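You operate a simulated robot arm through the tools that you are given. There is no shell and no other tool.

You run a simulated two-armed robot. Do the job below in one go: nothing can be reset, and whatever is moved stays where it is left.

TASK
Pick up the carton labelled "rivets" from the top of the paint bench with one hand, pass it to the other hand and put it on the low shelf of the yellow bench. Set down upright: carton.

Only the result counts: the job must be done as asked and must still hold three seconds after the hand-in. Knocking over, shifting, dropping, spilling or breaking anything else fails it.

THE ROBOT
Two 7-joint arms with two-finger parallel grippers on one trunk, on a base that drives. Base frame: it is fixed to the floor where the robot stands at the start and does not move with it; the origin is under the middle of the robot, x ahead of it, y to its left, z up; the surface under the hand at the start is at about z = 0.88. Readings come in m, degrees, newtons and seconds.
The left shoulder is at the start at [0.07, 0.13, 1.237], the right one opposite. With the tool pointing down near the work surface each hand reaches from about 0.1 to 0.5 m from the robot's upright axis, wherever it stands, measured 20 degrees to its own side. Places, roughly: low shelf of the yellow bench [0.5, -1.8, 0.2]. Payload 1.57 kg a hand.
Tool frame (each hand has its own): the origin (TCP) lies between the finger pads and is the grasp point; the fingertips stand 0.03 m ahead of it; z points along the fingers, y is the line along which they close. The gripper opens to 0.08 m. The fingers are 0.017 m wide and 0.012 m thick; the gripper's body (0.04 by 0.082 m) begins 0.08 m behind the TCP.
Orientation is that of the tool frame in the base frame, as [roll, pitch, yaw] about the fixed x, y, z axes, in that order (R = Rz(yaw) Ry(pitch) Rx(roll)). With the fingers straight down and closing along the base's y, the tool's x points along the base's -x, its y along +y and its z along -z.

THE INTERFACE
- The arms move only by the tool drive_tool. It takes "left_commands", "right_commands" or both (then of equal length, played together; a hand with none holds still); each is a list of rows, each an object (a shift or turn left out is 0, a gripper value left out holds the last) with "dp": the shift along the tool's x, y, z in m, a list of three; "rotation": the turn, a rotation vector about the tool's x, y, z in degrees, a list of three; "grip": the finger opening in m, from 0 to 0.08. In form: [{"dp": [x, y, z], "rotation": [ax, ay, az], "grip": grip}, ...]. A call has 1 to 20 rows; each row shifts and turns the commanded pose from where the row before left it, along the tool's axes as they then stand. Rows are played at 5 a second. More than 0.05 m and 8.6 degrees between two rows, or a gripper value outside its range, and nothing of the call is played. A pose out of reach is approached as far as the arm can. The call stops where the force on the tool passes 40 N (or 10 N more than at its start, if that is more) or the arm is blocked; 0.2 s more then pass. Each finger travels about 0.108 m/s and halts on what it meets, pressing with about 40 N; the grip force reading is that of the motor and also rises with nothing between the fingers. The clock runs only during rows and for 0.2 s after the last one: add rows that do not move to give the fingers time. The reply holds the time, the measured pose of the TCP, the force on the tool along the base axes, the opening and the grip force, in the units named above and with some noise, with the torque about the TCP (base axes, N m) and any sound that the robot's microphone picked up.
- Cameras (640 x 400 px; columns grow to the right, rows downward): "scene" is now at [0.1386, -0.008, 1.4608]; the picture's right is [-0.12, -0.99, 0.00], its down [-0.72, 0.09, -0.69] and it looks along [0.68, -0.08, -0.73] (base axes); focal length 262 px, centre (320, 200). "left" rides on the left gripper at [0.072, 0.007, -0.122] in its tool frame; the picture's right is [-0.09, 1.00, 0.00], its down [-0.84, -0.08, -0.54] and it looks along [-0.54, -0.05, 0.84] (tool axes); focal length 238 px, centre (320, 200). "right" rides on the right gripper at [0.072, -0.007, -0.122] in its tool frame; the picture's right is [0.09, 1.00, 0.00], its down [-0.84, 0.08, -0.54] and it looks along [-0.54, 0.05, 0.84] (tool axes); focal length 238 px, centre (320, 200). There is no depth. A picture from a camera that has moved, and an enlarged one, comes with that camera's place and axes in the base frame and with its lens. The place of the scene camera against the robot may be out by one fixed shift of up to 0.018 m in any direction.
- capture(camera): a new picture of that camera. It takes no simulated time.
- lift_body(by): slides the trunk up (or, below 0, down) by that many m; the arms and the scene camera ride with it, the base frame stays. It gives what a move gives, with no picture.
- roll_base(legs): drives the robot by 1 to 6 legs, each [ahead, left, turn to the left] in m, m and degrees, along the robot's own axes; the way and the turn of a leg run together, so that a leg with both is an arc; at most 1.5 m and 180 degrees a leg. The arms and the cameras ride along, it lands a little off, and it stops where it bumps. It gives what a move gives.
- turn_head(pan, tilt): turns the head with the scene camera to pan (to the left, within 86 degrees either way) and tilt (down, from -29 to 69), counted from straight ahead of the robot. It gives what a move gives.
- close_up(camera, box): a new picture of the part [left, top, right, bottom] of that camera's present view, enlarged. It takes no simulated time.
- sign_off(): hands the job in; it is judged then, once.

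Places have to be worked out from the pictures, the camera data and where the tool is seen. Open the grippers and draw the arms clear of the work before you hand the job in, unless the task says otherwise.

The tools are called as a command line: name --argument value ..., lists and objects as JSON in quotes. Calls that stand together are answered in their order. drive_tool: Moves the arms, as the interface text tells. Its arguments: {"type":"object","properties":{"left_commands":{"type":"array"},"right_commands":{"type":"array"}},"required":[]} The other tools are called the same way: lift_body (by) slides the trunk up or down; roll_base (legs) drives the base; turn_head (pan, tilt) turns the head that bears the scene camera; capture (camera) takes a picture; close_up (camera, box) takes an enlarged picture of a part of a camera's view; sign_off () hands the job in.

At the start:

```text
time_s: 0.0
left_eef_pos: [0.327, 0.0197, 1.1688]
left_tool_rot: [-180.0, 0.1, -180.0]
left_force: [-0.5, -0.2, -0.8]
left_torque: [-0.01, 0.01, 0.0]
left_opening: 0.0803
left_finger_force: 0.1
right_eef_pos: [0.2813, -0.2529, 1.1917]
right_tool_rot: [-180.0, 0.1, 179.9]
right_force: [1.1, -0.5, 0.4]
right_torque: [-0.02, 0.01, 0.0]
right_opening: 0.0801
right_finger_force: 0.0
trunk travel left (down, up): [-0.875, 0.065]
robot x, y, heading: [-0.0006, -0.0006, -0.0]
head pan, tilt: [-7.0, 46.6]
```

scene: 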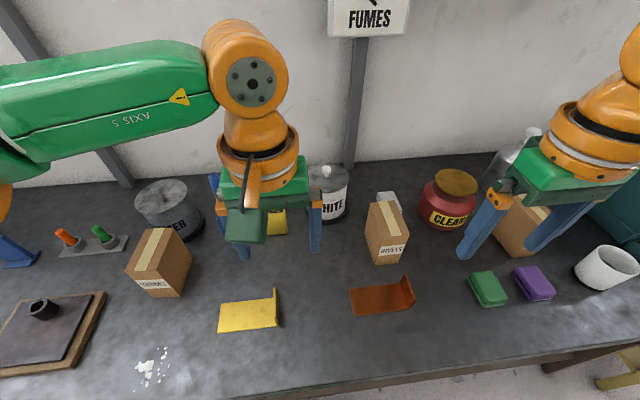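
right: 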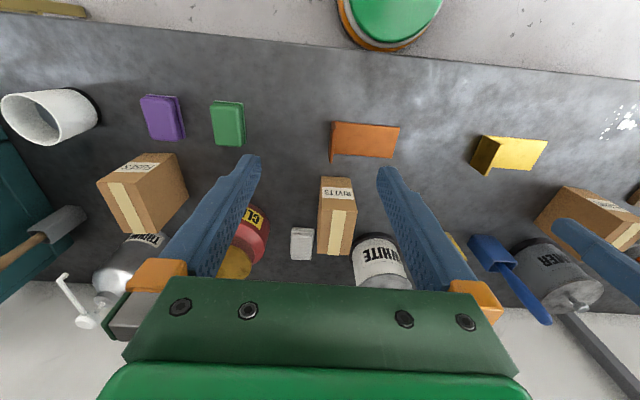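
left: 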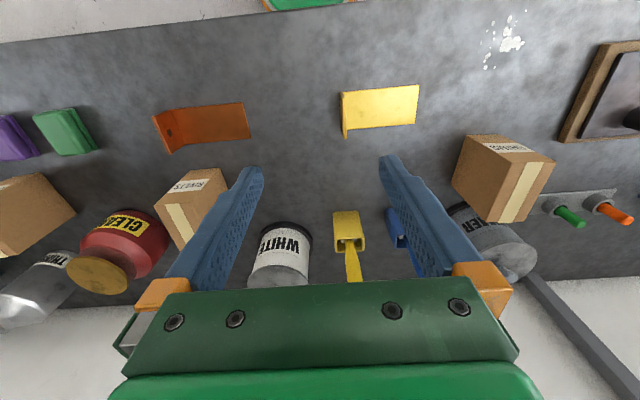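

The pictures show three cartons on the bench; the middle one seems labelled "RIVETS". I'll take close-ups to read the labels of all three before moving.

close_up --camera "scene" --box '[340, 180, 440, 280]'

close_up --camera "scene" --box '[110, 210, 210, 310]'

close_up --camera "right" --box '[80, 130, 400, 290]'

```text
4.00 times, centred on (390, 230) of scene
camera zoom: at [0.1386, -0.008, 1.4608], right [-0.12, -0.99, 0.0], down [-0.72, 0.09, -0.69], along [0.68, -0.08, -0.73], focal length 1049 px, centre (40, 80)
```

zoom: 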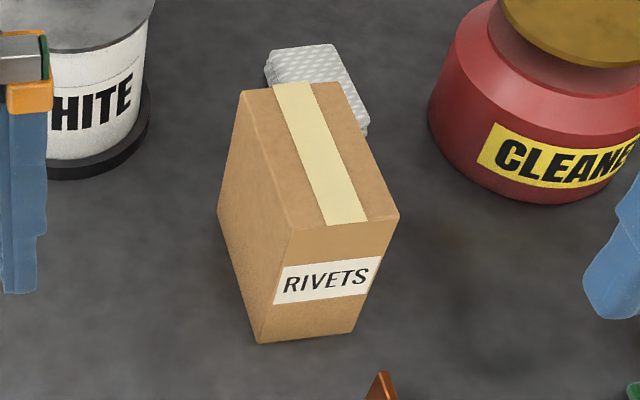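

```text
4.00 times, centred on (160, 260) of scene
camera zoom: at [0.1386, -0.008, 1.4608], right [-0.12, -0.99, 0.0], down [-0.72, 0.09, -0.69], along [0.68, -0.08, -0.73], focal length 1049 px, centre (960, -40)
```

zoom: 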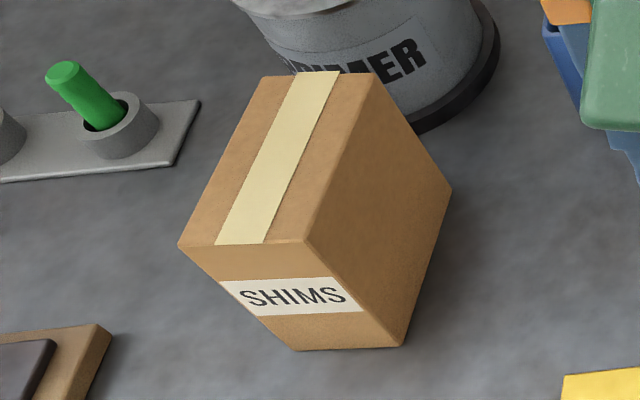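

```text
2.00 times, centred on (240, 210) of right
camera zoom: at [0.2106, -0.2588, 1.3144], right [-0.09, 1.0, 0.0], down [0.84, 0.08, 0.54], along [0.54, 0.05, -0.84], focal length 477 px, centre (480, 180)
```

zoom: 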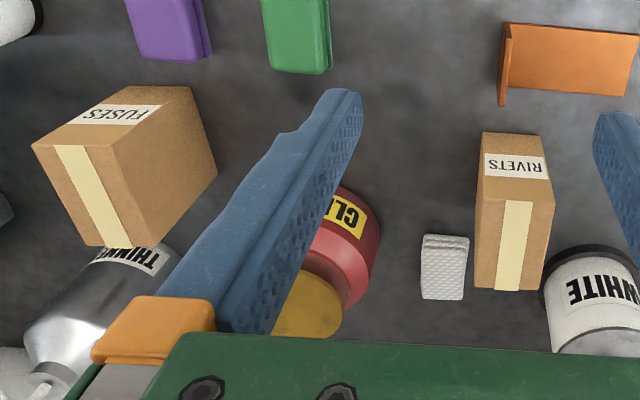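

The rivets carton is the middle one, at about x 0.45–0.55, y −0.24 to −0.18, z 0.88–1.0 (roughly 0.10 × 0.06 × 0.12 m). Before moving anything, I'll turn the head right to see the yellow bench and its low shelf.

turn_head --pan -75 --tilt 35

capture --camera "scene"

```text
time_s: 1.4
left_eef_pos: [0.328, 0.0206, 1.1684]
left_tool_rot: [-179.9, 0.0, 179.9]
left_force: [0.2, -0.2, -0.5]
left_torque: [0.0, -0.01, -0.03]
left_opening: 0.0801
left_finger_force: 0.2
right_eef_pos: [0.2806, -0.2526, 1.1925]
right_tool_rot: [179.9, 0.0, 179.8]
right_force: [0.6, 0.6, 0.1]
right_torque: [-0.02, -0.04, -0.04]
right_opening: 0.08
right_finger_force: 0.0
trunk travel left (down, up): [-0.875, 0.065]
robot x, y, heading: [0.0002, -0.0005, -0.0]
head pan, tilt: [-75.0, 35.0]
```

```text
taken
camera scene: at [0.0821, -0.0834, 1.4779], right [-0.97, -0.26, 0.0], down [-0.15, 0.55, -0.82], along [0.21, -0.79, -0.57], focal length 262 px, centre (320, 200)
```

scene: 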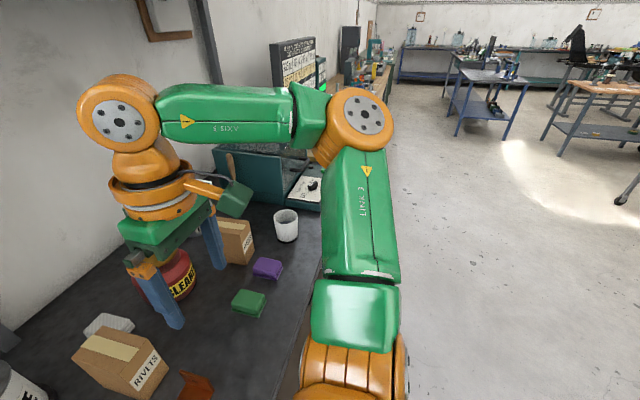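

The right arm hides the yellow bench from this pan. I'll try a few other head angles.

turn_head --pan -58 --tilt 30

capture --camera "scene"

turn_head --pan -86 --tilt 25

capture --camera "scene"

```text
time_s: 2.2
left_eef_pos: [0.3279, 0.0189, 1.1688]
left_tool_rot: [-180.0, 0.0, -180.0]
left_force: [-0.1, -0.1, -0.1]
left_torque: [0.0, 0.0, 0.02]
left_opening: 0.0802
left_finger_force: 0.0
right_eef_pos: [0.2818, -0.2526, 1.1913]
right_tool_rot: [-179.9, 0.0, 179.8]
right_force: [0.6, 0.6, -0.1]
right_torque: [-0.01, 0.0, 0.02]
right_opening: 0.0802
right_finger_force: 0.2
trunk travel left (down, up): [-0.875, 0.065]
robot x, y, heading: [-0.0009, 0.0004, 0.1]
head pan, tilt: [-58.0, 30.0]
```

```text
taken
camera scene: at [0.1071, -0.0751, 1.4857], right [-0.85, -0.53, 0.0], down [-0.26, 0.42, -0.87], along [0.46, -0.73, -0.5], focal length 262 px, centre (320, 200)
```

scene: 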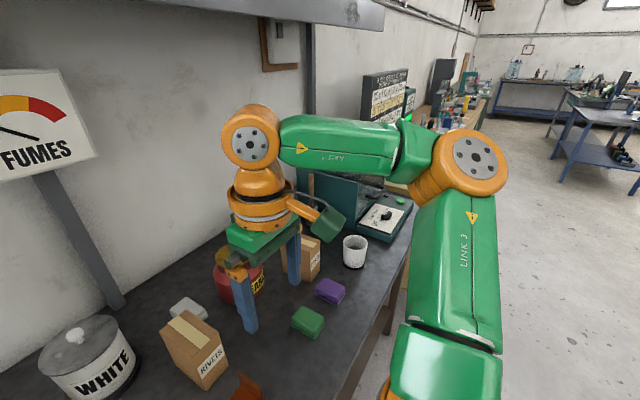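

```text
time_s: 3.1
left_eef_pos: [0.3279, 0.0202, 1.169]
left_tool_rot: [180.0, -0.1, -180.0]
left_force: [0.9, -0.8, 0.7]
left_torque: [-0.02, -0.01, 0.01]
left_opening: 0.08
left_finger_force: 0.1
right_eef_pos: [0.2821, -0.2531, 1.1921]
right_tool_rot: [180.0, 0.0, 179.9]
right_force: [0.5, 0.1, 0.5]
right_torque: [0.04, 0.01, -0.01]
right_opening: 0.0799
right_finger_force: 0.0
trunk travel left (down, up): [-0.875, 0.065]
robot x, y, heading: [-0.0001, -0.0004, -0.0]
head pan, tilt: [-85.9, 25.0]
```

```text
taken
camera scene: at [0.0658, -0.0902, 1.4937], right [-1.0, -0.07, 0.0], down [-0.03, 0.42, -0.91], along [0.06, -0.9, -0.42], focal length 262 px, centre (320, 200)
```

scene: 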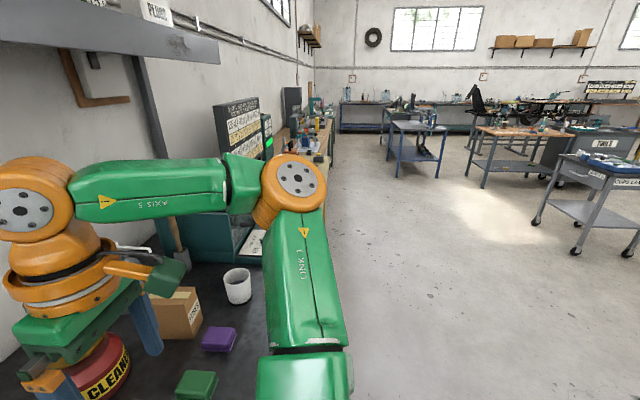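

The yellow bench stands along the wall beyond the paint bench's right end, but it is still mostly hidden. I'll look straight down to see how much gap there is between my base and the paint bench edge.

turn_head --pan 0 --tilt 69

capture --camera "scene"

```text
time_s: 4.7
left_eef_pos: [0.3272, 0.0203, 1.1681]
left_tool_rot: [-179.9, 0.0, -180.0]
left_force: [-0.1, -0.5, 0.3]
left_torque: [0.01, 0.03, -0.01]
left_opening: 0.08
left_finger_force: 0.0
right_eef_pos: [0.2829, -0.2534, 1.193]
right_tool_rot: [180.0, -0.1, 179.9]
right_force: [-0.1, 0.7, 0.0]
right_torque: [-0.05, 0.0, 0.03]
right_opening: 0.0801
right_finger_force: 0.0
trunk travel left (down, up): [-0.875, 0.065]
robot x, y, heading: [0.0027, 0.0005, -0.1]
head pan, tilt: [0.0, 68.8]
```

```text
taken
camera scene: at [0.1152, 0.0015, 1.4342], right [0.0, -1.0, 0.0], down [-0.93, 0.0, -0.36], along [0.36, 0.0, -0.93], focal length 262 px, centre (320, 200)
```

scene: 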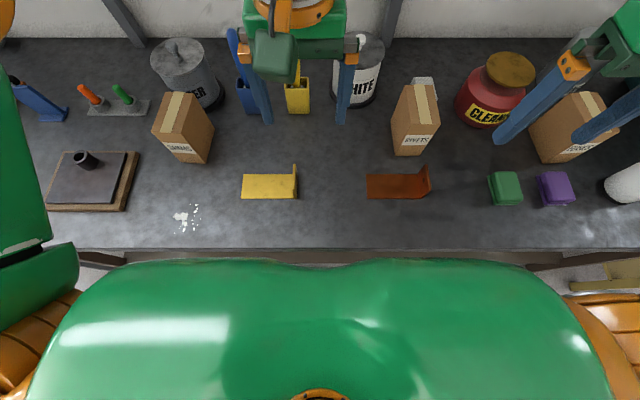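

The bench edge is at x≈0.22 and my trunk front is around x≈0.14, so I won't drive ahead unless needed. I'll zoom on the carton from this view to refine its position.

close_up --camera "scene" --box '[340, 60, 500, 160]'

close_up --camera "left" --box '[120, 140, 280, 240]'

close_up --camera "right" --box '[260, 160, 420, 260]'

```text
4.00 times, centred on (420, 110) of scene
camera zoom: at [0.1152, 0.0015, 1.4342], right [0.0, -1.0, 0.0], down [-0.93, 0.0, -0.36], along [0.36, 0.0, -0.93], focal length 1049 px, centre (-80, 560)
```

zoom: 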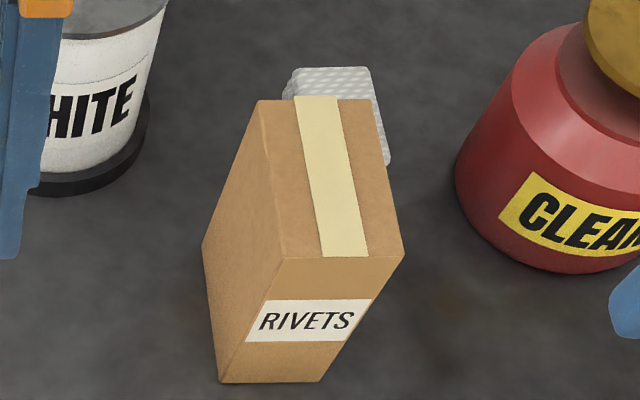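

```text
4.00 times, centred on (200, 190) of left
camera zoom: at [0.2555, 0.0259, 1.2899], right [0.09, 1.0, 0.0], down [0.84, -0.08, 0.54], along [0.54, -0.05, -0.84], focal length 953 px, centre (800, 240)
```

zoom: 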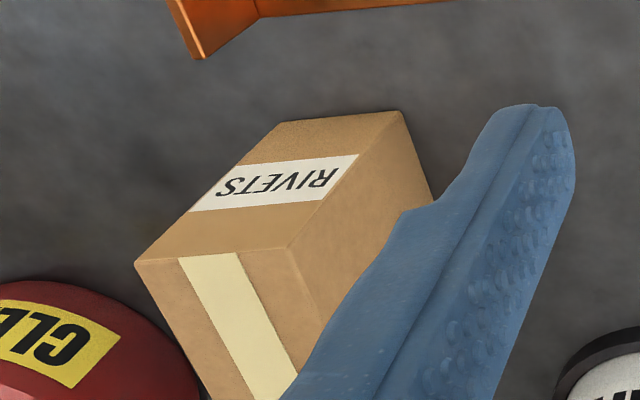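

```text
4.00 times, centred on (340, 210) of right
camera zoom: at [0.2106, -0.2589, 1.3144], right [-0.09, 1.0, 0.0], down [0.84, 0.08, 0.54], along [0.54, 0.05, -0.84], focal length 953 px, centre (240, 160)
```

zoom: 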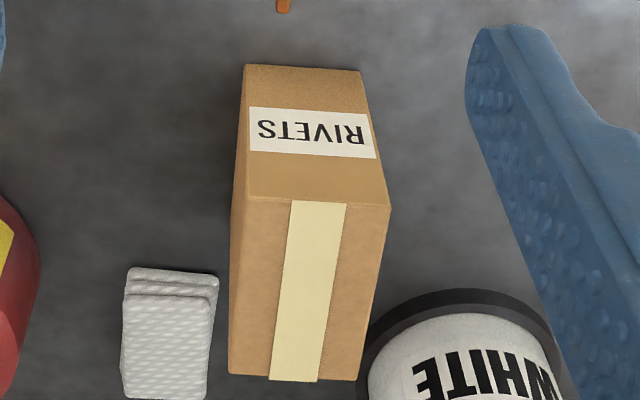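

The right hand camera gives a consistent box: x 0.431–0.530, y −0.236 to −0.177, top at z≈1.00, so the centre is about (0.480, −0.206) with almost no yaw. I'll move the right hand at its present height to above the carton, fingers straddling it along y.

drive_tool --right_commands '[{"dp": [-0.025, 0.0059, 0], "grip": 0.08}, {"dp": [-0.025, 0.0059, 0]}, {"dp": [-0.025, 0.0059, 0]}, {"dp": [-0.025, 0.0059, 0]}, {"dp": [-0.025, 0.0059, 0]}, {"dp": [-0.025, 0.0059, 0]}, {"dp": [-0.025, 0.0058, 0]}, {"dp": [-0.024, 0.0058, 0]}, {"dp": [0, 0, 0]}, {"dp": [0, 0, 0]}]'

capture --camera "right"

capture --camera "scene"

```text
time_s: 6.9
left_eef_pos: [0.3273, 0.0196, 1.1675]
left_tool_rot: [-180.0, 0.0, 180.0]
left_force: [0.5, 0.0, 0.0]
left_torque: [-0.02, -0.01, -0.03]
left_opening: 0.0799
left_finger_force: 0.0
right_eef_pos: [0.4165, -0.2231, 1.1921]
right_tool_rot: [-179.9, 0.1, 179.9]
right_force: [0.3, 0.2, -0.1]
right_torque: [-0.02, 0.02, 0.01]
right_opening: 0.0801
right_finger_force: 0.0
right hand out of reach, approached as far as the arm can: row 6, 7, 8
trunk travel left (down, up): [-0.875, 0.065]
robot x, y, heading: [-0.0004, 0.0014, -0.0]
head pan, tilt: [0.0, 68.8]
```

```text
taken
camera right: at [0.3438, -0.2278, 1.3142], right [-0.09, 1.0, 0.0], down [0.84, 0.08, 0.54], along [0.54, 0.05, -0.84], focal length 238 px, centre (320, 200)
```

right: 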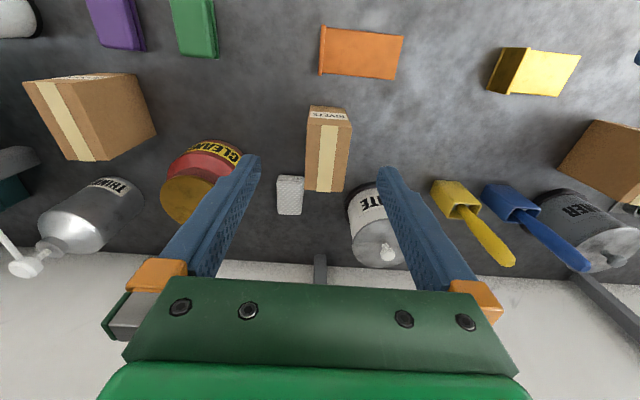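

```text
taken
camera scene: at [0.1148, 0.0015, 1.4343], right [0.0, -1.0, 0.0], down [-0.93, 0.0, -0.36], along [0.36, 0.0, -0.93], focal length 262 px, centre (320, 200)
```

scene: 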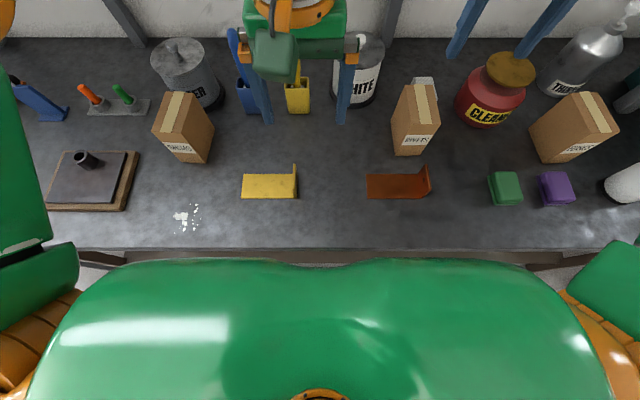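

The right hand falls short (x=0.4165 at this height), so I need to stand a little closer. The trunk has some centimetres in front of the bench edge, so I'll roll ahead by 4 cm and check whether it bumps.

roll_base --legs '[[0.04, 0, 0]]'

capture --camera "scene"

```text
time_s: 7.8
left_eef_pos: [0.3595, 0.0202, 1.171]
left_tool_rot: [180.0, 0.4, 180.0]
left_force: [-0.4, -0.5, 0.6]
left_torque: [0.0, -0.06, -0.01]
left_opening: 0.0798
left_finger_force: 0.2
right_eef_pos: [0.4473, -0.2209, 1.1946]
right_tool_rot: [-180.0, 0.3, 179.8]
right_force: [-0.9, -0.2, 0.4]
right_torque: [-0.03, -0.07, 0.01]
right_opening: 0.0801
right_finger_force: 0.1
trunk travel left (down, up): [-0.875, 0.065]
robot x, y, heading: [0.0362, -0.0027, 0.0]
head pan, tilt: [0.0, 68.8]
```

```text
taken
camera scene: at [0.1455, 0.0017, 1.435], right [0.0, -1.0, 0.0], down [-0.93, 0.0, -0.37], along [0.37, 0.0, -0.93], focal length 262 px, centre (320, 200)
```

scene: 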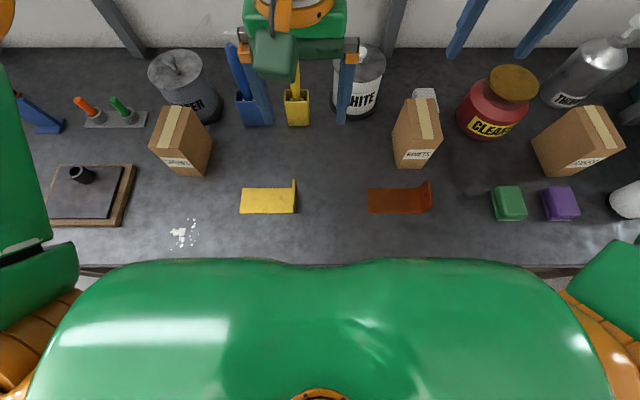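

It rolled 0.036 m without bumping. Now I'll lower the right hand to about z=1.09 while shifting to (0.48, −0.206), staying above the carton's top.

drive_tool --right_commands '[{"dp": [0, 0.005, 0.02]}, {"dp": [-0.005, 0.005, 0.02]}, {"dp": [-0.007, 0.005, 0.02]}, {"dp": [-0.007, 0, 0.02]}, {"dp": [-0.007, 0, 0.02]}, {"dp": [-0.007, 0, 0]}, {"dp": [0, 0, 0]}, {"dp": [0, 0, 0]}]'

capture --camera "right"

```text
time_s: 9.6
left_eef_pos: [0.3679, 0.019, 1.1709]
left_tool_rot: [180.0, 0.0, -180.0]
left_force: [-0.3, 0.3, 0.3]
left_torque: [-0.01, 0.0, 0.0]
left_opening: 0.0801
left_finger_force: 0.1
right_eef_pos: [0.48, -0.2106, 1.0918]
right_tool_rot: [179.8, 0.1, 180.0]
right_force: [-0.4, -0.4, 0.0]
right_torque: [0.0, -0.03, 0.01]
right_opening: 0.0798
right_finger_force: 0.1
right hand out of reach, approached as far as the arm can: row 6
trunk travel left (down, up): [-0.875, 0.065]
robot x, y, heading: [0.0431, 0.0011, 0.2]
head pan, tilt: [0.0, 68.8]
```

```text
taken
camera right: at [0.4088, -0.2163, 1.2145], right [-0.09, 1.0, 0.0], down [0.84, 0.07, 0.54], along [0.54, 0.05, -0.84], focal length 238 px, centre (320, 200)
```

right: 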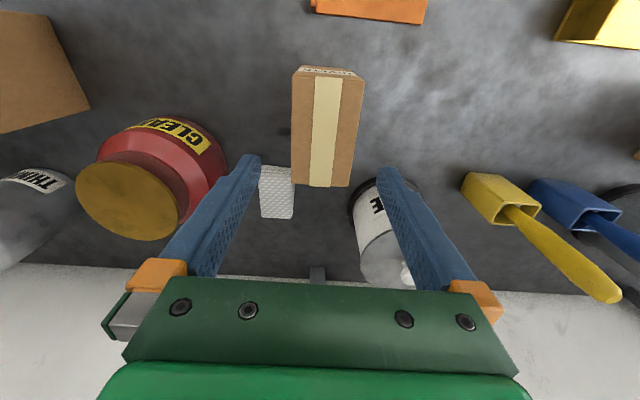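

The carton's centre checks out at (0.479, −0.206), with a yaw of ~2°. I'll shift 4.5 mm in y, turn ~1.5° and descend to TCP z≈0.97, leaving the lower half free for the other hand.

drive_tool --right_commands '[{"dp": [0, 0.0045, 0], "rotation": [0, 0, -1.5]}, {"dp": [0, 0, 0.02]}, {"dp": [0, 0, 0.02]}, {"dp": [0, 0, 0.02]}, {"dp": [0, 0, 0.02]}, {"dp": [0, 0, 0.02]}, {"dp": [0, 0, 0.02]}, {"dp": [0, 0, 0]}, {"dp": [0, 0, 0]}]'

capture --camera "right"

capture --camera "scene"

```text
time_s: 11.6
left_eef_pos: [0.3672, 0.0188, 1.1689]
left_tool_rot: [179.9, 0.0, 179.9]
left_force: [0.1, -0.2, -0.4]
left_torque: [-0.01, 0.0, -0.01]
left_opening: 0.0803
left_finger_force: 0.0
right_eef_pos: [0.4514, -0.2184, 0.9855]
right_tool_rot: [180.0, 0.1, -178.6]
right_force: [-0.4, 1.8, -0.1]
right_torque: [0.0, 0.0, 0.01]
right_opening: 0.0798
right_finger_force: 0.0
right hand out of reach, approached as far as the arm can: row 3, 4, 5, 6, 7
trunk travel left (down, up): [-0.875, 0.065]
robot x, y, heading: [0.0406, -0.0007, -0.0]
head pan, tilt: [0.0, 68.8]
```

```text
taken
camera right: at [0.3799, -0.2258, 1.1077], right [-0.12, 0.99, 0.0], down [0.83, 0.1, 0.54], along [0.54, 0.06, -0.84], focal length 238 px, centre (320, 200)
```

right: 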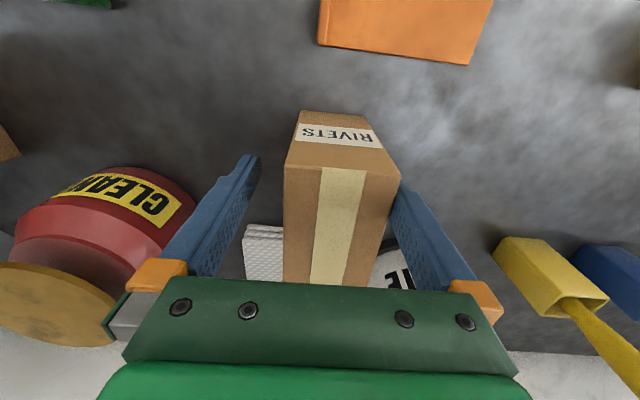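

```text
taken
camera scene: at [0.1547, 0.0021, 1.4342], right [0.0, -1.0, 0.0], down [-0.93, 0.0, -0.36], along [0.36, 0.0, -0.93], focal length 262 px, centre (320, 200)
```

scene: 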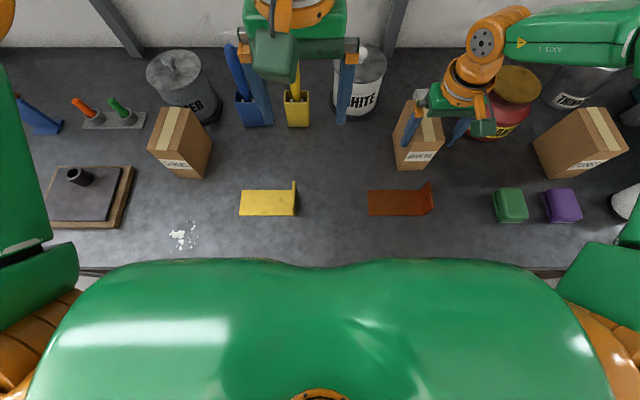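

Going down, the hand was pulled back to x=0.451, y=−0.218 because the shoulder is at its limit. I'll raise the hand again to clear the carton, then roll another 3 cm ahead.

drive_tool --right_commands '[{"dp": [0, 0, -0.02]}, {"dp": [0, 0, -0.02]}, {"dp": [0, 0, -0.02]}, {"dp": [0, 0, -0.02]}, {"dp": [0, 0, -0.02]}, {"dp": [0, 0, -0.02]}, {"dp": [0, 0, 0]}, {"dp": [0, 0, 0]}]'

capture --camera "right"

```text
time_s: 13.4
left_eef_pos: [0.3667, 0.0202, 1.1683]
left_tool_rot: [-180.0, 0.0, 180.0]
left_force: [0.1, -0.8, -0.4]
left_torque: [-0.03, 0.0, 0.0]
left_opening: 0.0799
left_finger_force: 0.1
right_eef_pos: [0.4512, -0.2194, 1.1042]
right_tool_rot: [-179.9, 0.0, -178.6]
right_force: [-0.8, 0.1, 1.2]
right_torque: [0.0, 0.02, 0.04]
right_opening: 0.0801
right_finger_force: 0.1
trunk travel left (down, up): [-0.875, 0.065]
robot x, y, heading: [0.0405, 0.001, -0.0]
head pan, tilt: [0.0, 68.8]
```

```text
taken
camera right: at [0.3803, -0.2264, 1.227], right [-0.12, 0.99, 0.0], down [0.83, 0.1, 0.54], along [0.54, 0.06, -0.84], focal length 238 px, centre (320, 200)
```

right: 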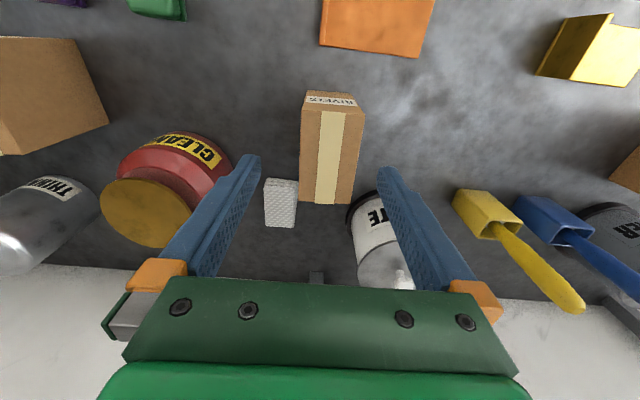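

The hand is back above the carton, which hasn't moved. Now I'll roll ahead 3 cm.

roll_base --legs '[[0.03, 0, 0]]'

drive_tool --right_commands '[{"dp": [0, 0, 0]}, {"dp": [0, 0, 0]}]'

```text
time_s: 14.2
left_eef_pos: [0.3912, 0.0196, 1.1699]
left_tool_rot: [180.0, 0.3, 180.0]
left_force: [-0.3, -0.6, -0.1]
left_torque: [0.01, -0.07, 0.0]
left_opening: 0.0798
left_finger_force: 0.0
right_eef_pos: [0.4766, -0.2194, 1.1064]
right_tool_rot: [-180.0, 0.4, -178.7]
right_force: [-0.3, 0.2, -0.6]
right_torque: [0.01, -0.06, -0.01]
right_opening: 0.0799
right_finger_force: 0.0
trunk travel left (down, up): [-0.875, 0.065]
robot x, y, heading: [0.0679, 0.0021, -0.2]
head pan, tilt: [0.0, 68.8]
```

```text
time_s: 14.8
left_eef_pos: [0.3978, 0.0199, 1.1692]
left_tool_rot: [179.9, 0.1, 179.9]
left_force: [0.1, -0.1, -0.1]
left_torque: [0.0, -0.02, 0.02]
left_opening: 0.08
left_finger_force: 0.0
right_eef_pos: [0.4793, -0.2184, 1.1052]
right_tool_rot: [-180.0, 0.1, -178.6]
right_force: [-0.6, -0.5, -0.8]
right_torque: [0.04, -0.02, 0.03]
right_opening: 0.0801
right_finger_force: 0.2
trunk travel left (down, up): [-0.875, 0.065]
robot x, y, heading: [0.0706, 0.0006, -0.0]
head pan, tilt: [0.0, 68.8]
```

The base is at x=0.071 with no bump, and the hand is at (0.479, −0.218, 1.105). I'll align in y and descend to z≈0.97.

drive_tool --right_commands '[{"dp": [-0.002, 0.012, 0]}, {"dp": [0, 0, 0.02]}, {"dp": [0, 0, 0.02]}, {"dp": [0, 0, 0.02]}, {"dp": [0, 0, 0.02]}, {"dp": [0, 0, 0]}, {"dp": [0, 0, 0]}]'

capture --camera "right"

```text
time_s: 16.4
left_eef_pos: [0.3966, 0.0196, 1.1683]
left_tool_rot: [-180.0, 0.0, 180.0]
left_force: [0.3, 0.2, -0.2]
left_torque: [-0.01, 0.0, 0.04]
left_opening: 0.0798
left_finger_force: 0.0
right_eef_pos: [0.4827, -0.207, 1.0243]
right_tool_rot: [180.0, 0.0, -178.7]
right_force: [-1.1, -0.7, -0.5]
right_torque: [0.01, -0.02, -0.04]
right_opening: 0.0801
right_finger_force: 0.1
trunk travel left (down, up): [-0.875, 0.065]
robot x, y, heading: [0.0701, 0.0011, -0.1]
head pan, tilt: [0.0, 68.8]
```

```text
taken
camera right: at [0.4119, -0.2142, 1.1469], right [-0.12, 0.99, 0.0], down [0.83, 0.1, 0.54], along [0.54, 0.06, -0.84], focal length 238 px, centre (320, 200)
```

right: 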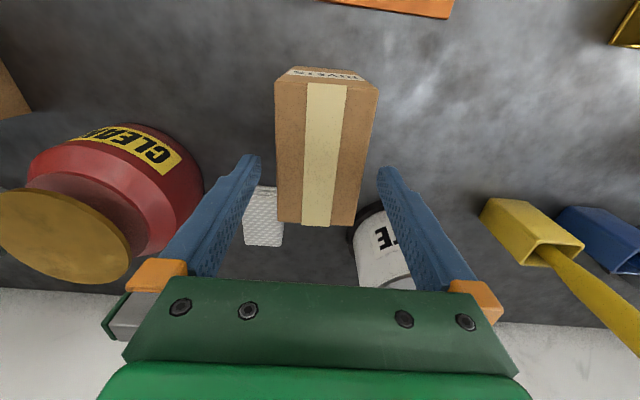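

The carton sits centred between the fingers (centre ≈ (0.479, −0.206)). I'll descend the remaining 5.4 cm to z≈0.97 with a small yaw correction.

drive_tool --right_commands '[{"dp": [0, 0, 0.015], "rotation": [0, 0, -1]}, {"dp": [0, 0, 0.015]}, {"dp": [0, 0, 0.012]}, {"dp": [0, 0, 0.012]}, {"dp": [0, 0, 0]}, {"dp": [0, 0, 0]}]'

capture --camera "right"

```text
time_s: 17.8
left_eef_pos: [0.3977, 0.0192, 1.1681]
left_tool_rot: [-180.0, 0.0, 180.0]
left_force: [-0.6, 0.4, -0.6]
left_torque: [0.0, -0.02, 0.02]
left_opening: 0.0797
left_finger_force: 0.1
right_eef_pos: [0.4736, -0.2114, 0.978]
right_tool_rot: [179.9, 0.2, -177.6]
right_force: [-0.2, -0.2, -0.1]
right_torque: [0.0, 0.01, -0.01]
right_opening: 0.08
right_finger_force: 0.0
right hand out of reach, approached as far as the arm can: row 3, 4
trunk travel left (down, up): [-0.875, 0.065]
robot x, y, heading: [0.066, 0.0021, 0.2]
head pan, tilt: [0.0, 68.8]
```

```text
taken
camera right: at [0.4018, -0.2209, 1.0997], right [-0.13, 0.99, 0.0], down [0.83, 0.11, 0.54], along [0.54, 0.07, -0.84], focal length 238 px, centre (320, 200)
```

right: 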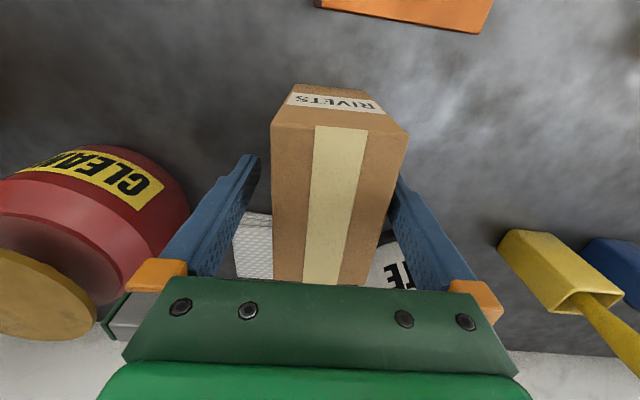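

The hand is at (0.474, −0.211, 0.978), about 2.2 cm below the carton's top, which is a fine depth. I'll nudge it 5 mm in +y (and slightly toward me to stay in reach), then close the fingers.

drive_tool --right_commands '[{"dp": [0.003, 0.005, 0]}, {"dp": [0, 0, 0]}, {"dp": [0, 0, 0]}]'

```text
time_s: 18.6
left_eef_pos: [0.3974, 0.0191, 1.168]
left_tool_rot: [180.0, 0.1, -180.0]
left_force: [-0.2, 0.1, -0.5]
left_torque: [-0.06, -0.01, -0.01]
left_opening: 0.08
left_finger_force: 0.1
right_eef_pos: [0.4711, -0.2083, 0.9778]
right_tool_rot: [-179.9, 0.1, -177.7]
right_force: [0.9, 0.0, -1.0]
right_torque: [0.04, -0.03, -0.01]
right_opening: 0.0801
right_finger_force: 0.0
trunk travel left (down, up): [-0.875, 0.065]
robot x, y, heading: [0.0692, 0.0014, -0.2]
head pan, tilt: [0.0, 68.8]
```

The TCP is now at (0.471, −0.208, 0.978), within 2 mm of the carton's middle plane. I'll close the right gripper and give it time to settle.

drive_tool --right_commands '[{"dp": [0, 0.001, 0], "grip": 0.065}, {"grip": 0.06}, {"grip": 0.055}, {"grip": 0.045}, {"grip": 0.03}, {"grip": 0.03}]'

capture --camera "right"

```text
time_s: 20.0
left_eef_pos: [0.3977, 0.019, 1.1679]
left_tool_rot: [-180.0, 0.0, 180.0]
left_force: [-0.6, -0.7, -0.1]
left_torque: [-0.01, 0.01, 0.0]
left_opening: 0.0801
left_finger_force: 0.1
right_eef_pos: [0.4697, -0.207, 0.9775]
right_tool_rot: [179.9, 0.1, -177.7]
right_force: [-0.5, -1.2, 2.8]
right_torque: [-0.22, 0.03, -0.02]
right_opening: 0.0599
right_finger_force: 40.0
trunk travel left (down, up): [-0.875, 0.065]
robot x, y, heading: [0.0678, -0.0002, 0.1]
head pan, tilt: [0.0, 68.8]
```

```text
taken
camera right: at [0.3986, -0.2157, 1.1], right [-0.13, 0.99, 0.0], down [0.83, 0.11, 0.54], along [0.54, 0.07, -0.84], focal length 238 px, centre (320, 200)
```

right: 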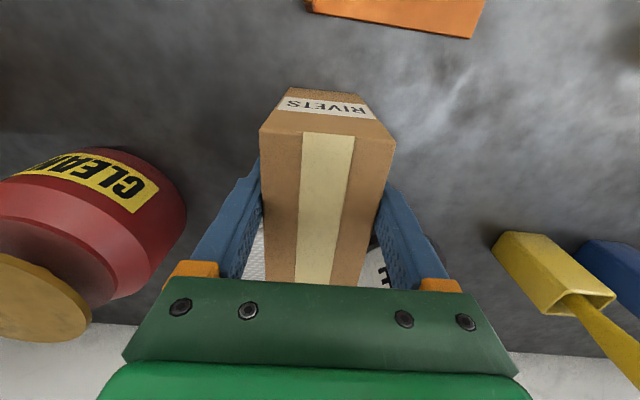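

The carton is gripped (opening 0.060, 40 N). I'll lift straight up by 5 cm first and check the load and pose.

drive_tool --right_commands '[{"dp": [0, 0, -0.01]}, {"dp": [0, 0, -0.02]}, {"dp": [0, 0, -0.02]}, {"dp": [0, 0, 0]}, {"dp": [0, 0, 0]}]'

capture --camera "right"

capture --camera "scene"

```text
time_s: 21.2
left_eef_pos: [0.3977, 0.0194, 1.1681]
left_tool_rot: [180.0, 0.0, 179.9]
left_force: [0.1, 0.5, 0.2]
left_torque: [0.0, -0.03, 0.03]
left_opening: 0.0801
left_finger_force: 0.2
right_eef_pos: [0.4715, -0.2066, 1.0268]
right_tool_rot: [179.9, 0.0, -177.6]
right_force: [1.2, -0.1, -3.6]
right_torque: [0.0, 0.05, 0.03]
right_opening: 0.0594
right_finger_force: 40.3
trunk travel left (down, up): [-0.875, 0.065]
robot x, y, heading: [0.0687, 0.0014, 0.5]
head pan, tilt: [0.0, 68.8]
```

```text
taken
camera right: at [0.3999, -0.2153, 1.1498], right [-0.13, 0.99, 0.0], down [0.83, 0.11, 0.54], along [0.54, 0.07, -0.84], focal length 238 px, centre (320, 200)
```

right: 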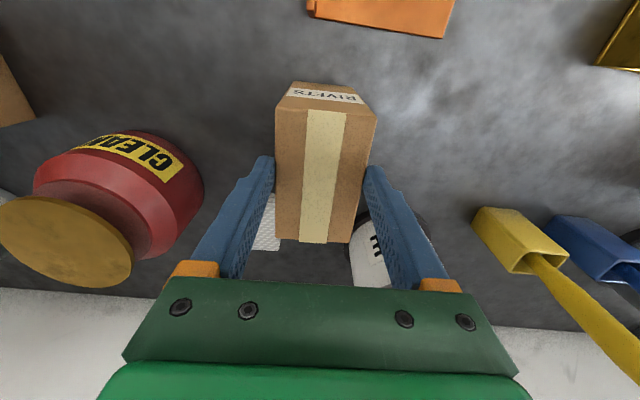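

```text
taken
camera scene: at [0.1854, 0.0013, 1.4342], right [0.0, -1.0, 0.0], down [-0.93, 0.0, -0.36], along [0.36, 0.0, -0.93], focal length 262 px, centre (320, 200)
```

scene: 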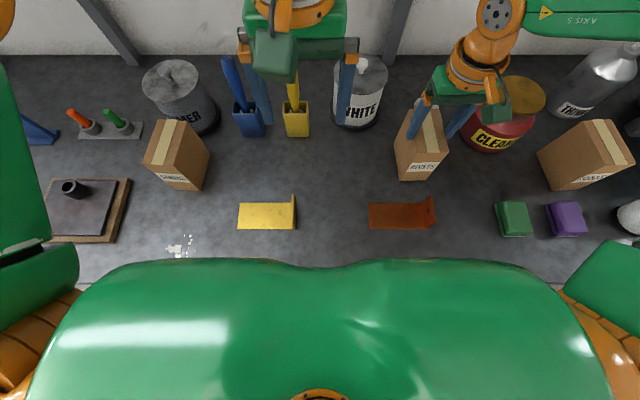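

The load reading is only −3.6 N and the carton looks smaller in the hand camera, as if the fingers slid up along it rather than lifting it. I'll zoom in to verify.

close_up --camera "scene" --box '[360, 80, 520, 180]'

close_up --camera "right" --box '[220, 70, 420, 270]'

close_up --camera "left" --box '[0, 100, 320, 300]'

```text
4.00 times, centred on (440, 130) of scene
camera zoom: at [0.1854, 0.0013, 1.4342], right [0.0, -1.0, 0.0], down [-0.93, 0.0, -0.36], along [0.36, 0.0, -0.93], focal length 1049 px, centre (-160, 480)
```

zoom: 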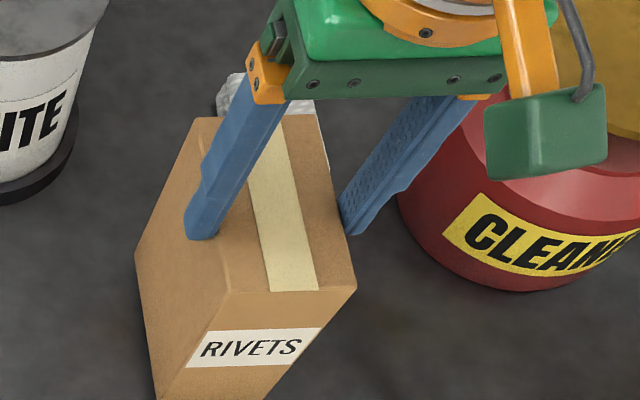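

```text
2.00 times, centred on (320, 170) of right
camera zoom: at [0.3999, -0.2153, 1.1498], right [-0.13, 0.99, 0.0], down [0.83, 0.11, 0.54], along [0.54, 0.07, -0.84], focal length 477 px, centre (320, 260)
```

zoom: 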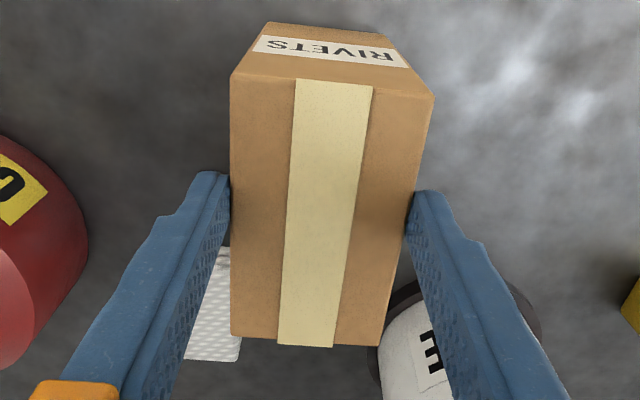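

```text
2.00 times, centred on (160, 200) of left
camera zoom: at [0.3257, 0.0255, 1.2898], right [0.09, 1.0, 0.0], down [0.84, -0.08, 0.54], along [0.54, -0.05, -0.84], focal length 477 px, centre (640, 200)
```

zoom: 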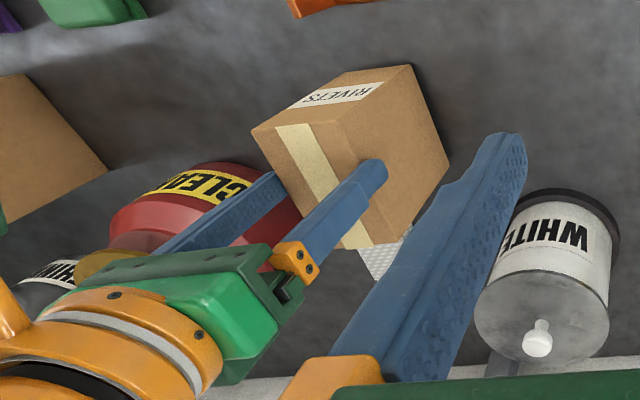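

The fingertips now overlap the carton by only ~1–1.5 cm, so the fingers slid. Time only runs during commands, so I'll look closely at the carton's lower edge and the finger contact before deciding.

close_up --camera "scene" --box '[370, 130, 450, 190]'

close_up --camera "left" --box '[110, 120, 240, 240]'

```text
6.67 times, centred on (410, 160) of scene
camera zoom: at [0.1854, 0.0013, 1.4342], right [0.0, -1.0, 0.0], down [-0.93, 0.0, -0.36], along [0.36, 0.0, -0.93], focal length 1748 px, centre (-280, 467)
```

zoom: 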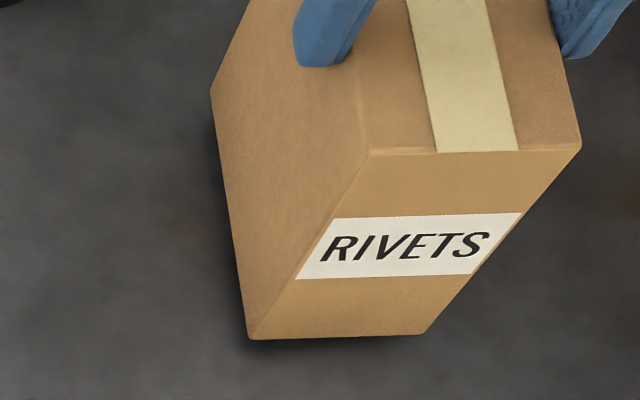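

```text
3.33 times, centred on (175, 180) of left
camera zoom: at [0.3257, 0.0255, 1.2898], right [0.09, 1.0, 0.0], down [0.84, -0.08, 0.54], along [0.54, -0.05, -0.84], focal length 794 px, centre (803, 267)
```

zoom: 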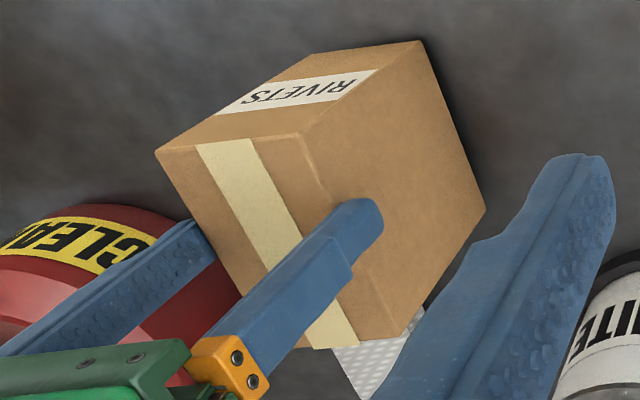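

The carton's shadow is tight against its base, so it is at most about 1 cm up. I'll gently lower the hand by 1.2 cm and read the force to learn whether the carton is hanging or still standing on the bench.

drive_tool --right_commands '[{"dp": [0, 0, 0.004]}, {"dp": [0, 0, 0.004]}, {"dp": [0, 0, 0.004]}]'

close_up --camera "left" --box '[110, 120, 240, 240]'

close_up --camera "scene" --box '[370, 130, 450, 190]'

```text
time_s: 22.2
left_eef_pos: [0.3937, 0.0199, 1.1695]
left_tool_rot: [-179.9, 0.2, 180.0]
left_force: [-0.2, 0.1, 0.4]
left_torque: [-0.02, -0.02, 0.01]
left_opening: 0.0802
left_finger_force: 0.0
right_eef_pos: [0.4697, -0.2055, 1.0196]
right_tool_rot: [-180.0, 0.8, -177.7]
right_force: [-0.3, -4.7, 20.0]
right_torque: [0.0, 1.06, 0.23]
right_opening: 0.0596
right_finger_force: 40.1
trunk travel left (down, up): [-0.875, 0.065]
robot x, y, heading: [0.0693, -0.0014, -0.2]
head pan, tilt: [0.0, 68.8]
stopped in row 3 (right hand): the force on the tool passed its limit at 41 N (the readings are from after the stop); the commanded pose is now the measured one
```

```text
3.33 times, centred on (175, 180) of left
camera zoom: at [0.3215, 0.0261, 1.2909], right [0.09, 1.0, 0.0], down [0.83, -0.08, 0.54], along [0.54, -0.05, -0.84], focal length 794 px, centre (803, 267)
```

zoom: 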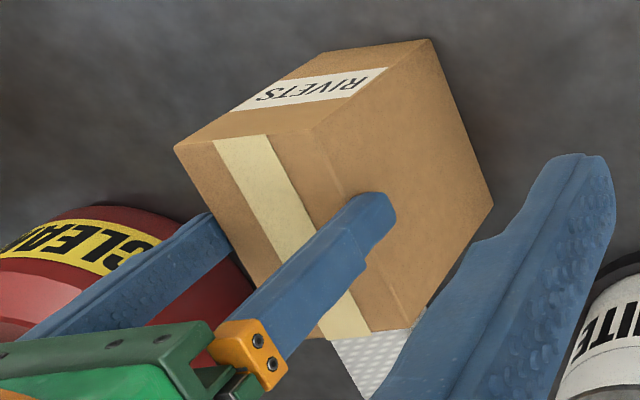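

```text
6.67 times, centred on (410, 160) of scene
camera zoom: at [0.1808, 0.0021, 1.4346], right [0.0, -1.0, 0.0], down [-0.93, 0.0, -0.37], along [0.37, 0.0, -0.93], focal length 1748 px, centre (-280, 467)
```

zoom: 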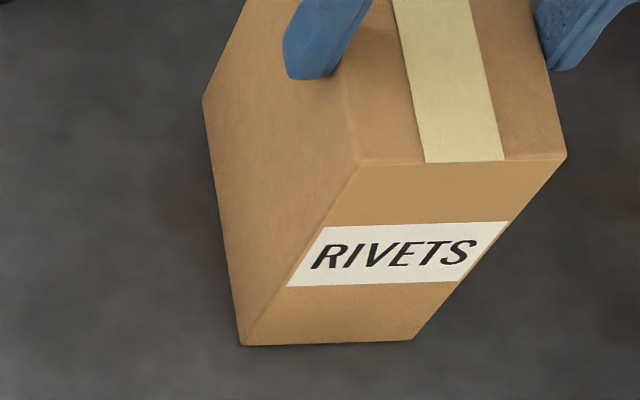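

It stopped with 41 N of contact after ~7 mm, so the carton was hanging just above the bench and is now standing on it, held only by the fingertips. I'll open the gripper and take pictures before re-gripping deeper.

drive_tool --right_commands '[{"grip": 0.065}, {"grip": 0.08}, {"grip": 0.08}, {"grip": 0.08}]'

close_up --camera "right" --box '[220, 70, 420, 270]'

close_up --camera "left" --box '[110, 120, 240, 240]'

```text
time_s: 23.2
left_eef_pos: [0.3981, 0.0185, 1.1669]
left_tool_rot: [180.0, 0.0, 179.9]
left_force: [-0.7, 0.8, 0.2]
left_torque: [0.0, -0.03, 0.01]
left_opening: 0.0801
left_finger_force: 0.2
right_eef_pos: [0.4728, -0.2061, 1.0163]
right_tool_rot: [-180.0, 0.5, -177.6]
right_force: [-0.6, -1.0, 0.0]
right_torque: [-0.02, 0.01, -0.02]
right_opening: 0.0799
right_finger_force: 0.0
trunk travel left (down, up): [-0.875, 0.065]
robot x, y, heading: [0.0675, 0.002, -0.4]
head pan, tilt: [0.0, 68.8]
```

```text
2.00 times, centred on (320, 170) of right
camera zoom: at [0.4006, -0.2153, 1.1387], right [-0.13, 0.99, 0.0], down [0.83, 0.11, 0.55], along [0.55, 0.07, -0.84], focal length 477 px, centre (320, 260)
```

zoom: 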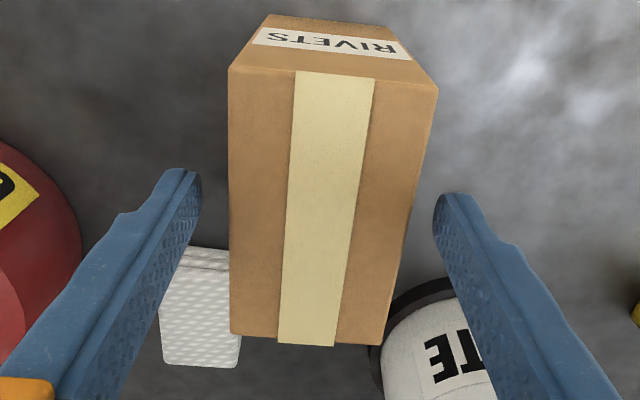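

```text
3.33 times, centred on (175, 180) of left
camera zoom: at [0.3258, 0.0255, 1.2898], right [0.09, 1.0, 0.0], down [0.84, -0.08, 0.54], along [0.54, -0.05, -0.84], focal length 794 px, centre (803, 267)
```

zoom: 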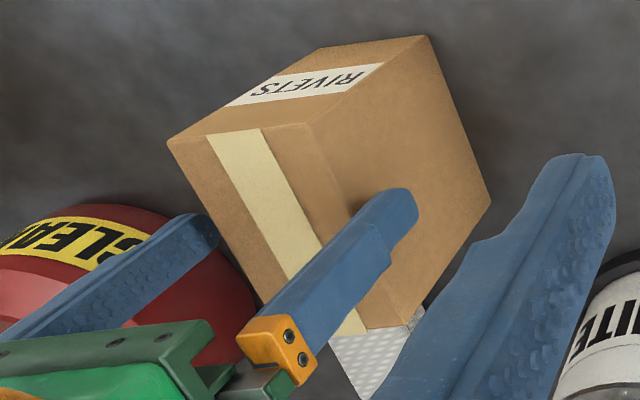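

The carton still stands upright in its place, centre ≈ (0.480, −0.206). I'll descend again to z≈0.965 with the fingers open for a deeper grip.

drive_tool --right_commands '[{"dp": [0.001, 0, 0.012]}, {"dp": [0.001, 0, 0.013]}, {"dp": [0.001, 0, 0.013]}, {"dp": [0.001, 0, 0.013]}, {"dp": [0, 0, 0]}, {"dp": [0, 0, 0]}]'

close_up --camera "left" --box '[110, 120, 240, 240]'

```text
time_s: 24.6
left_eef_pos: [0.3978, 0.0197, 1.1681]
left_tool_rot: [179.9, -0.1, 180.0]
left_force: [0.4, 0.0, -0.6]
left_torque: [0.02, -0.02, 0.04]
left_opening: 0.0798
left_finger_force: 0.1
right_eef_pos: [0.4668, -0.2069, 0.9685]
right_tool_rot: [179.9, 0.6, -177.6]
right_force: [0.5, 0.7, 0.3]
right_torque: [0.0, 0.0, 0.0]
right_opening: 0.0801
right_finger_force: 0.0
right hand out of reach, approached as far as the arm can: row 4
trunk travel left (down, up): [-0.875, 0.065]
robot x, y, heading: [0.0715, -0.0011, -0.1]
head pan, tilt: [0.0, 68.8]
```

```text
3.33 times, centred on (175, 180) of left
camera zoom: at [0.3252, 0.0257, 1.29], right [0.09, 1.0, 0.0], down [0.84, -0.08, 0.54], along [0.54, -0.05, -0.84], focal length 794 px, centre (803, 267)
```

zoom: 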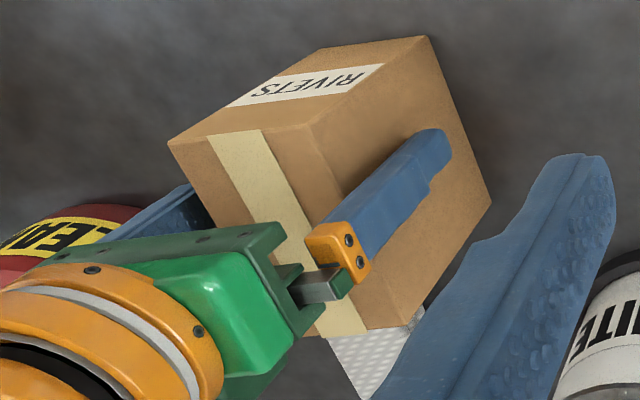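

The fingers now straddle the carton well down (TCP z≈0.9685). I'll close fully with longer settling, and then lift just 1 cm slowly to see whether it comes along.

drive_tool --right_commands '[{"grip": 0.065}, {"grip": 0.06}, {"grip": 0.05}, {"grip": 0.03}, {"grip": 0.0}, {"grip": 0.0}, {"grip": 0.0}, {"grip": 0.0}]'

close_up --camera "left" --box '[110, 120, 240, 240]'

drive_tool --right_commands '[{"dp": [0, 0, -0.003]}, {"dp": [0, 0, -0.003]}, {"dp": [0, 0, -0.004]}, {"dp": [0, 0, 0]}]'

close_up --camera "left" --box '[110, 120, 240, 240]'

capture --camera "right"

```text
time_s: 26.4
left_eef_pos: [0.397, 0.0205, 1.1683]
left_tool_rot: [-179.9, 0.0, 179.8]
left_force: [0.0, 0.6, 0.1]
left_torque: [-0.01, -0.01, 0.02]
left_opening: 0.0798
left_finger_force: 0.1
right_eef_pos: [0.4659, -0.2079, 0.968]
right_tool_rot: [-179.9, 0.8, -177.7]
right_force: [0.2, 1.7, -0.6]
right_torque: [0.09, -0.09, 0.08]
right_opening: 0.0596
right_finger_force: 39.9
trunk travel left (down, up): [-0.875, 0.065]
robot x, y, heading: [0.0718, 0.0005, -0.1]
head pan, tilt: [0.0, 68.8]
```

```text
3.33 times, centred on (175, 180) of left
camera zoom: at [0.3251, 0.0261, 1.29], right [0.09, 1.0, 0.0], down [0.84, -0.08, 0.54], along [0.54, -0.05, -0.84], focal length 794 px, centre (803, 267)
```

zoom: 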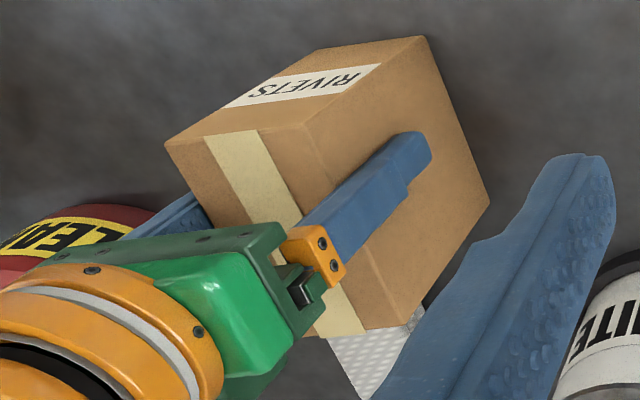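

```text
time_s: 27.4
left_eef_pos: [0.3974, 0.018, 1.169]
left_tool_rot: [-180.0, 0.1, 179.9]
left_force: [-0.1, 0.9, 0.2]
left_torque: [0.0, -0.04, -0.01]
left_opening: 0.08
left_finger_force: 0.1
right_eef_pos: [0.4664, -0.2071, 0.9781]
right_tool_rot: [179.9, 0.6, -177.8]
right_force: [0.5, -0.3, -3.4]
right_torque: [-0.01, 0.02, 0.0]
right_opening: 0.0599
right_finger_force: 39.9
trunk travel left (down, up): [-0.875, 0.065]
robot x, y, heading: [0.07, 0.0018, -0.3]
head pan, tilt: [0.0, 68.8]
```

```text
3.33 times, centred on (175, 180) of left
camera zoom: at [0.3261, 0.0251, 1.2898], right [0.09, 1.0, 0.0], down [0.84, -0.08, 0.54], along [0.54, -0.05, -0.84], focal length 794 px, centre (803, 267)
```

zoom: 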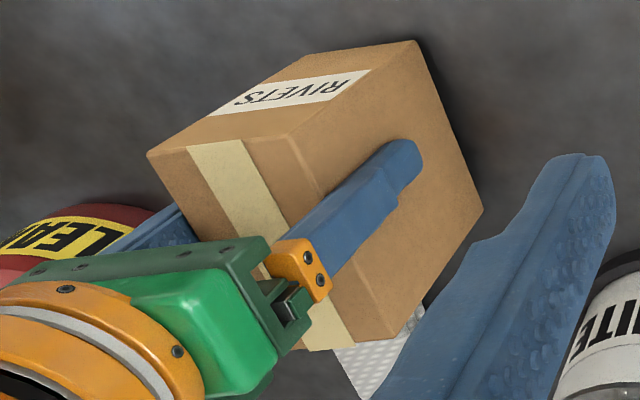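

```text
taken
camera right: at [0.3941, -0.2174, 1.1], right [-0.13, 0.99, 0.0], down [0.83, 0.11, 0.55], along [0.55, 0.07, -0.84], focal length 238 px, centre (320, 200)
```

right: 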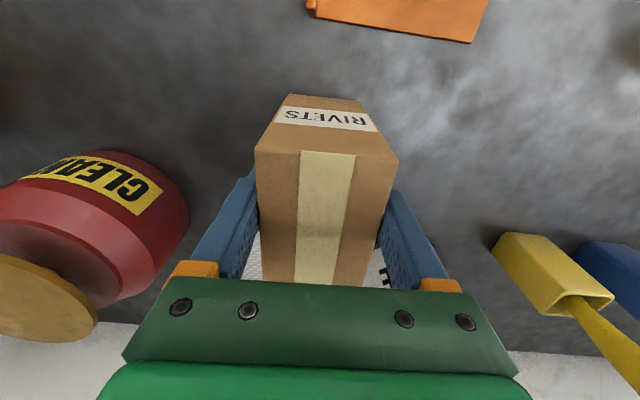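

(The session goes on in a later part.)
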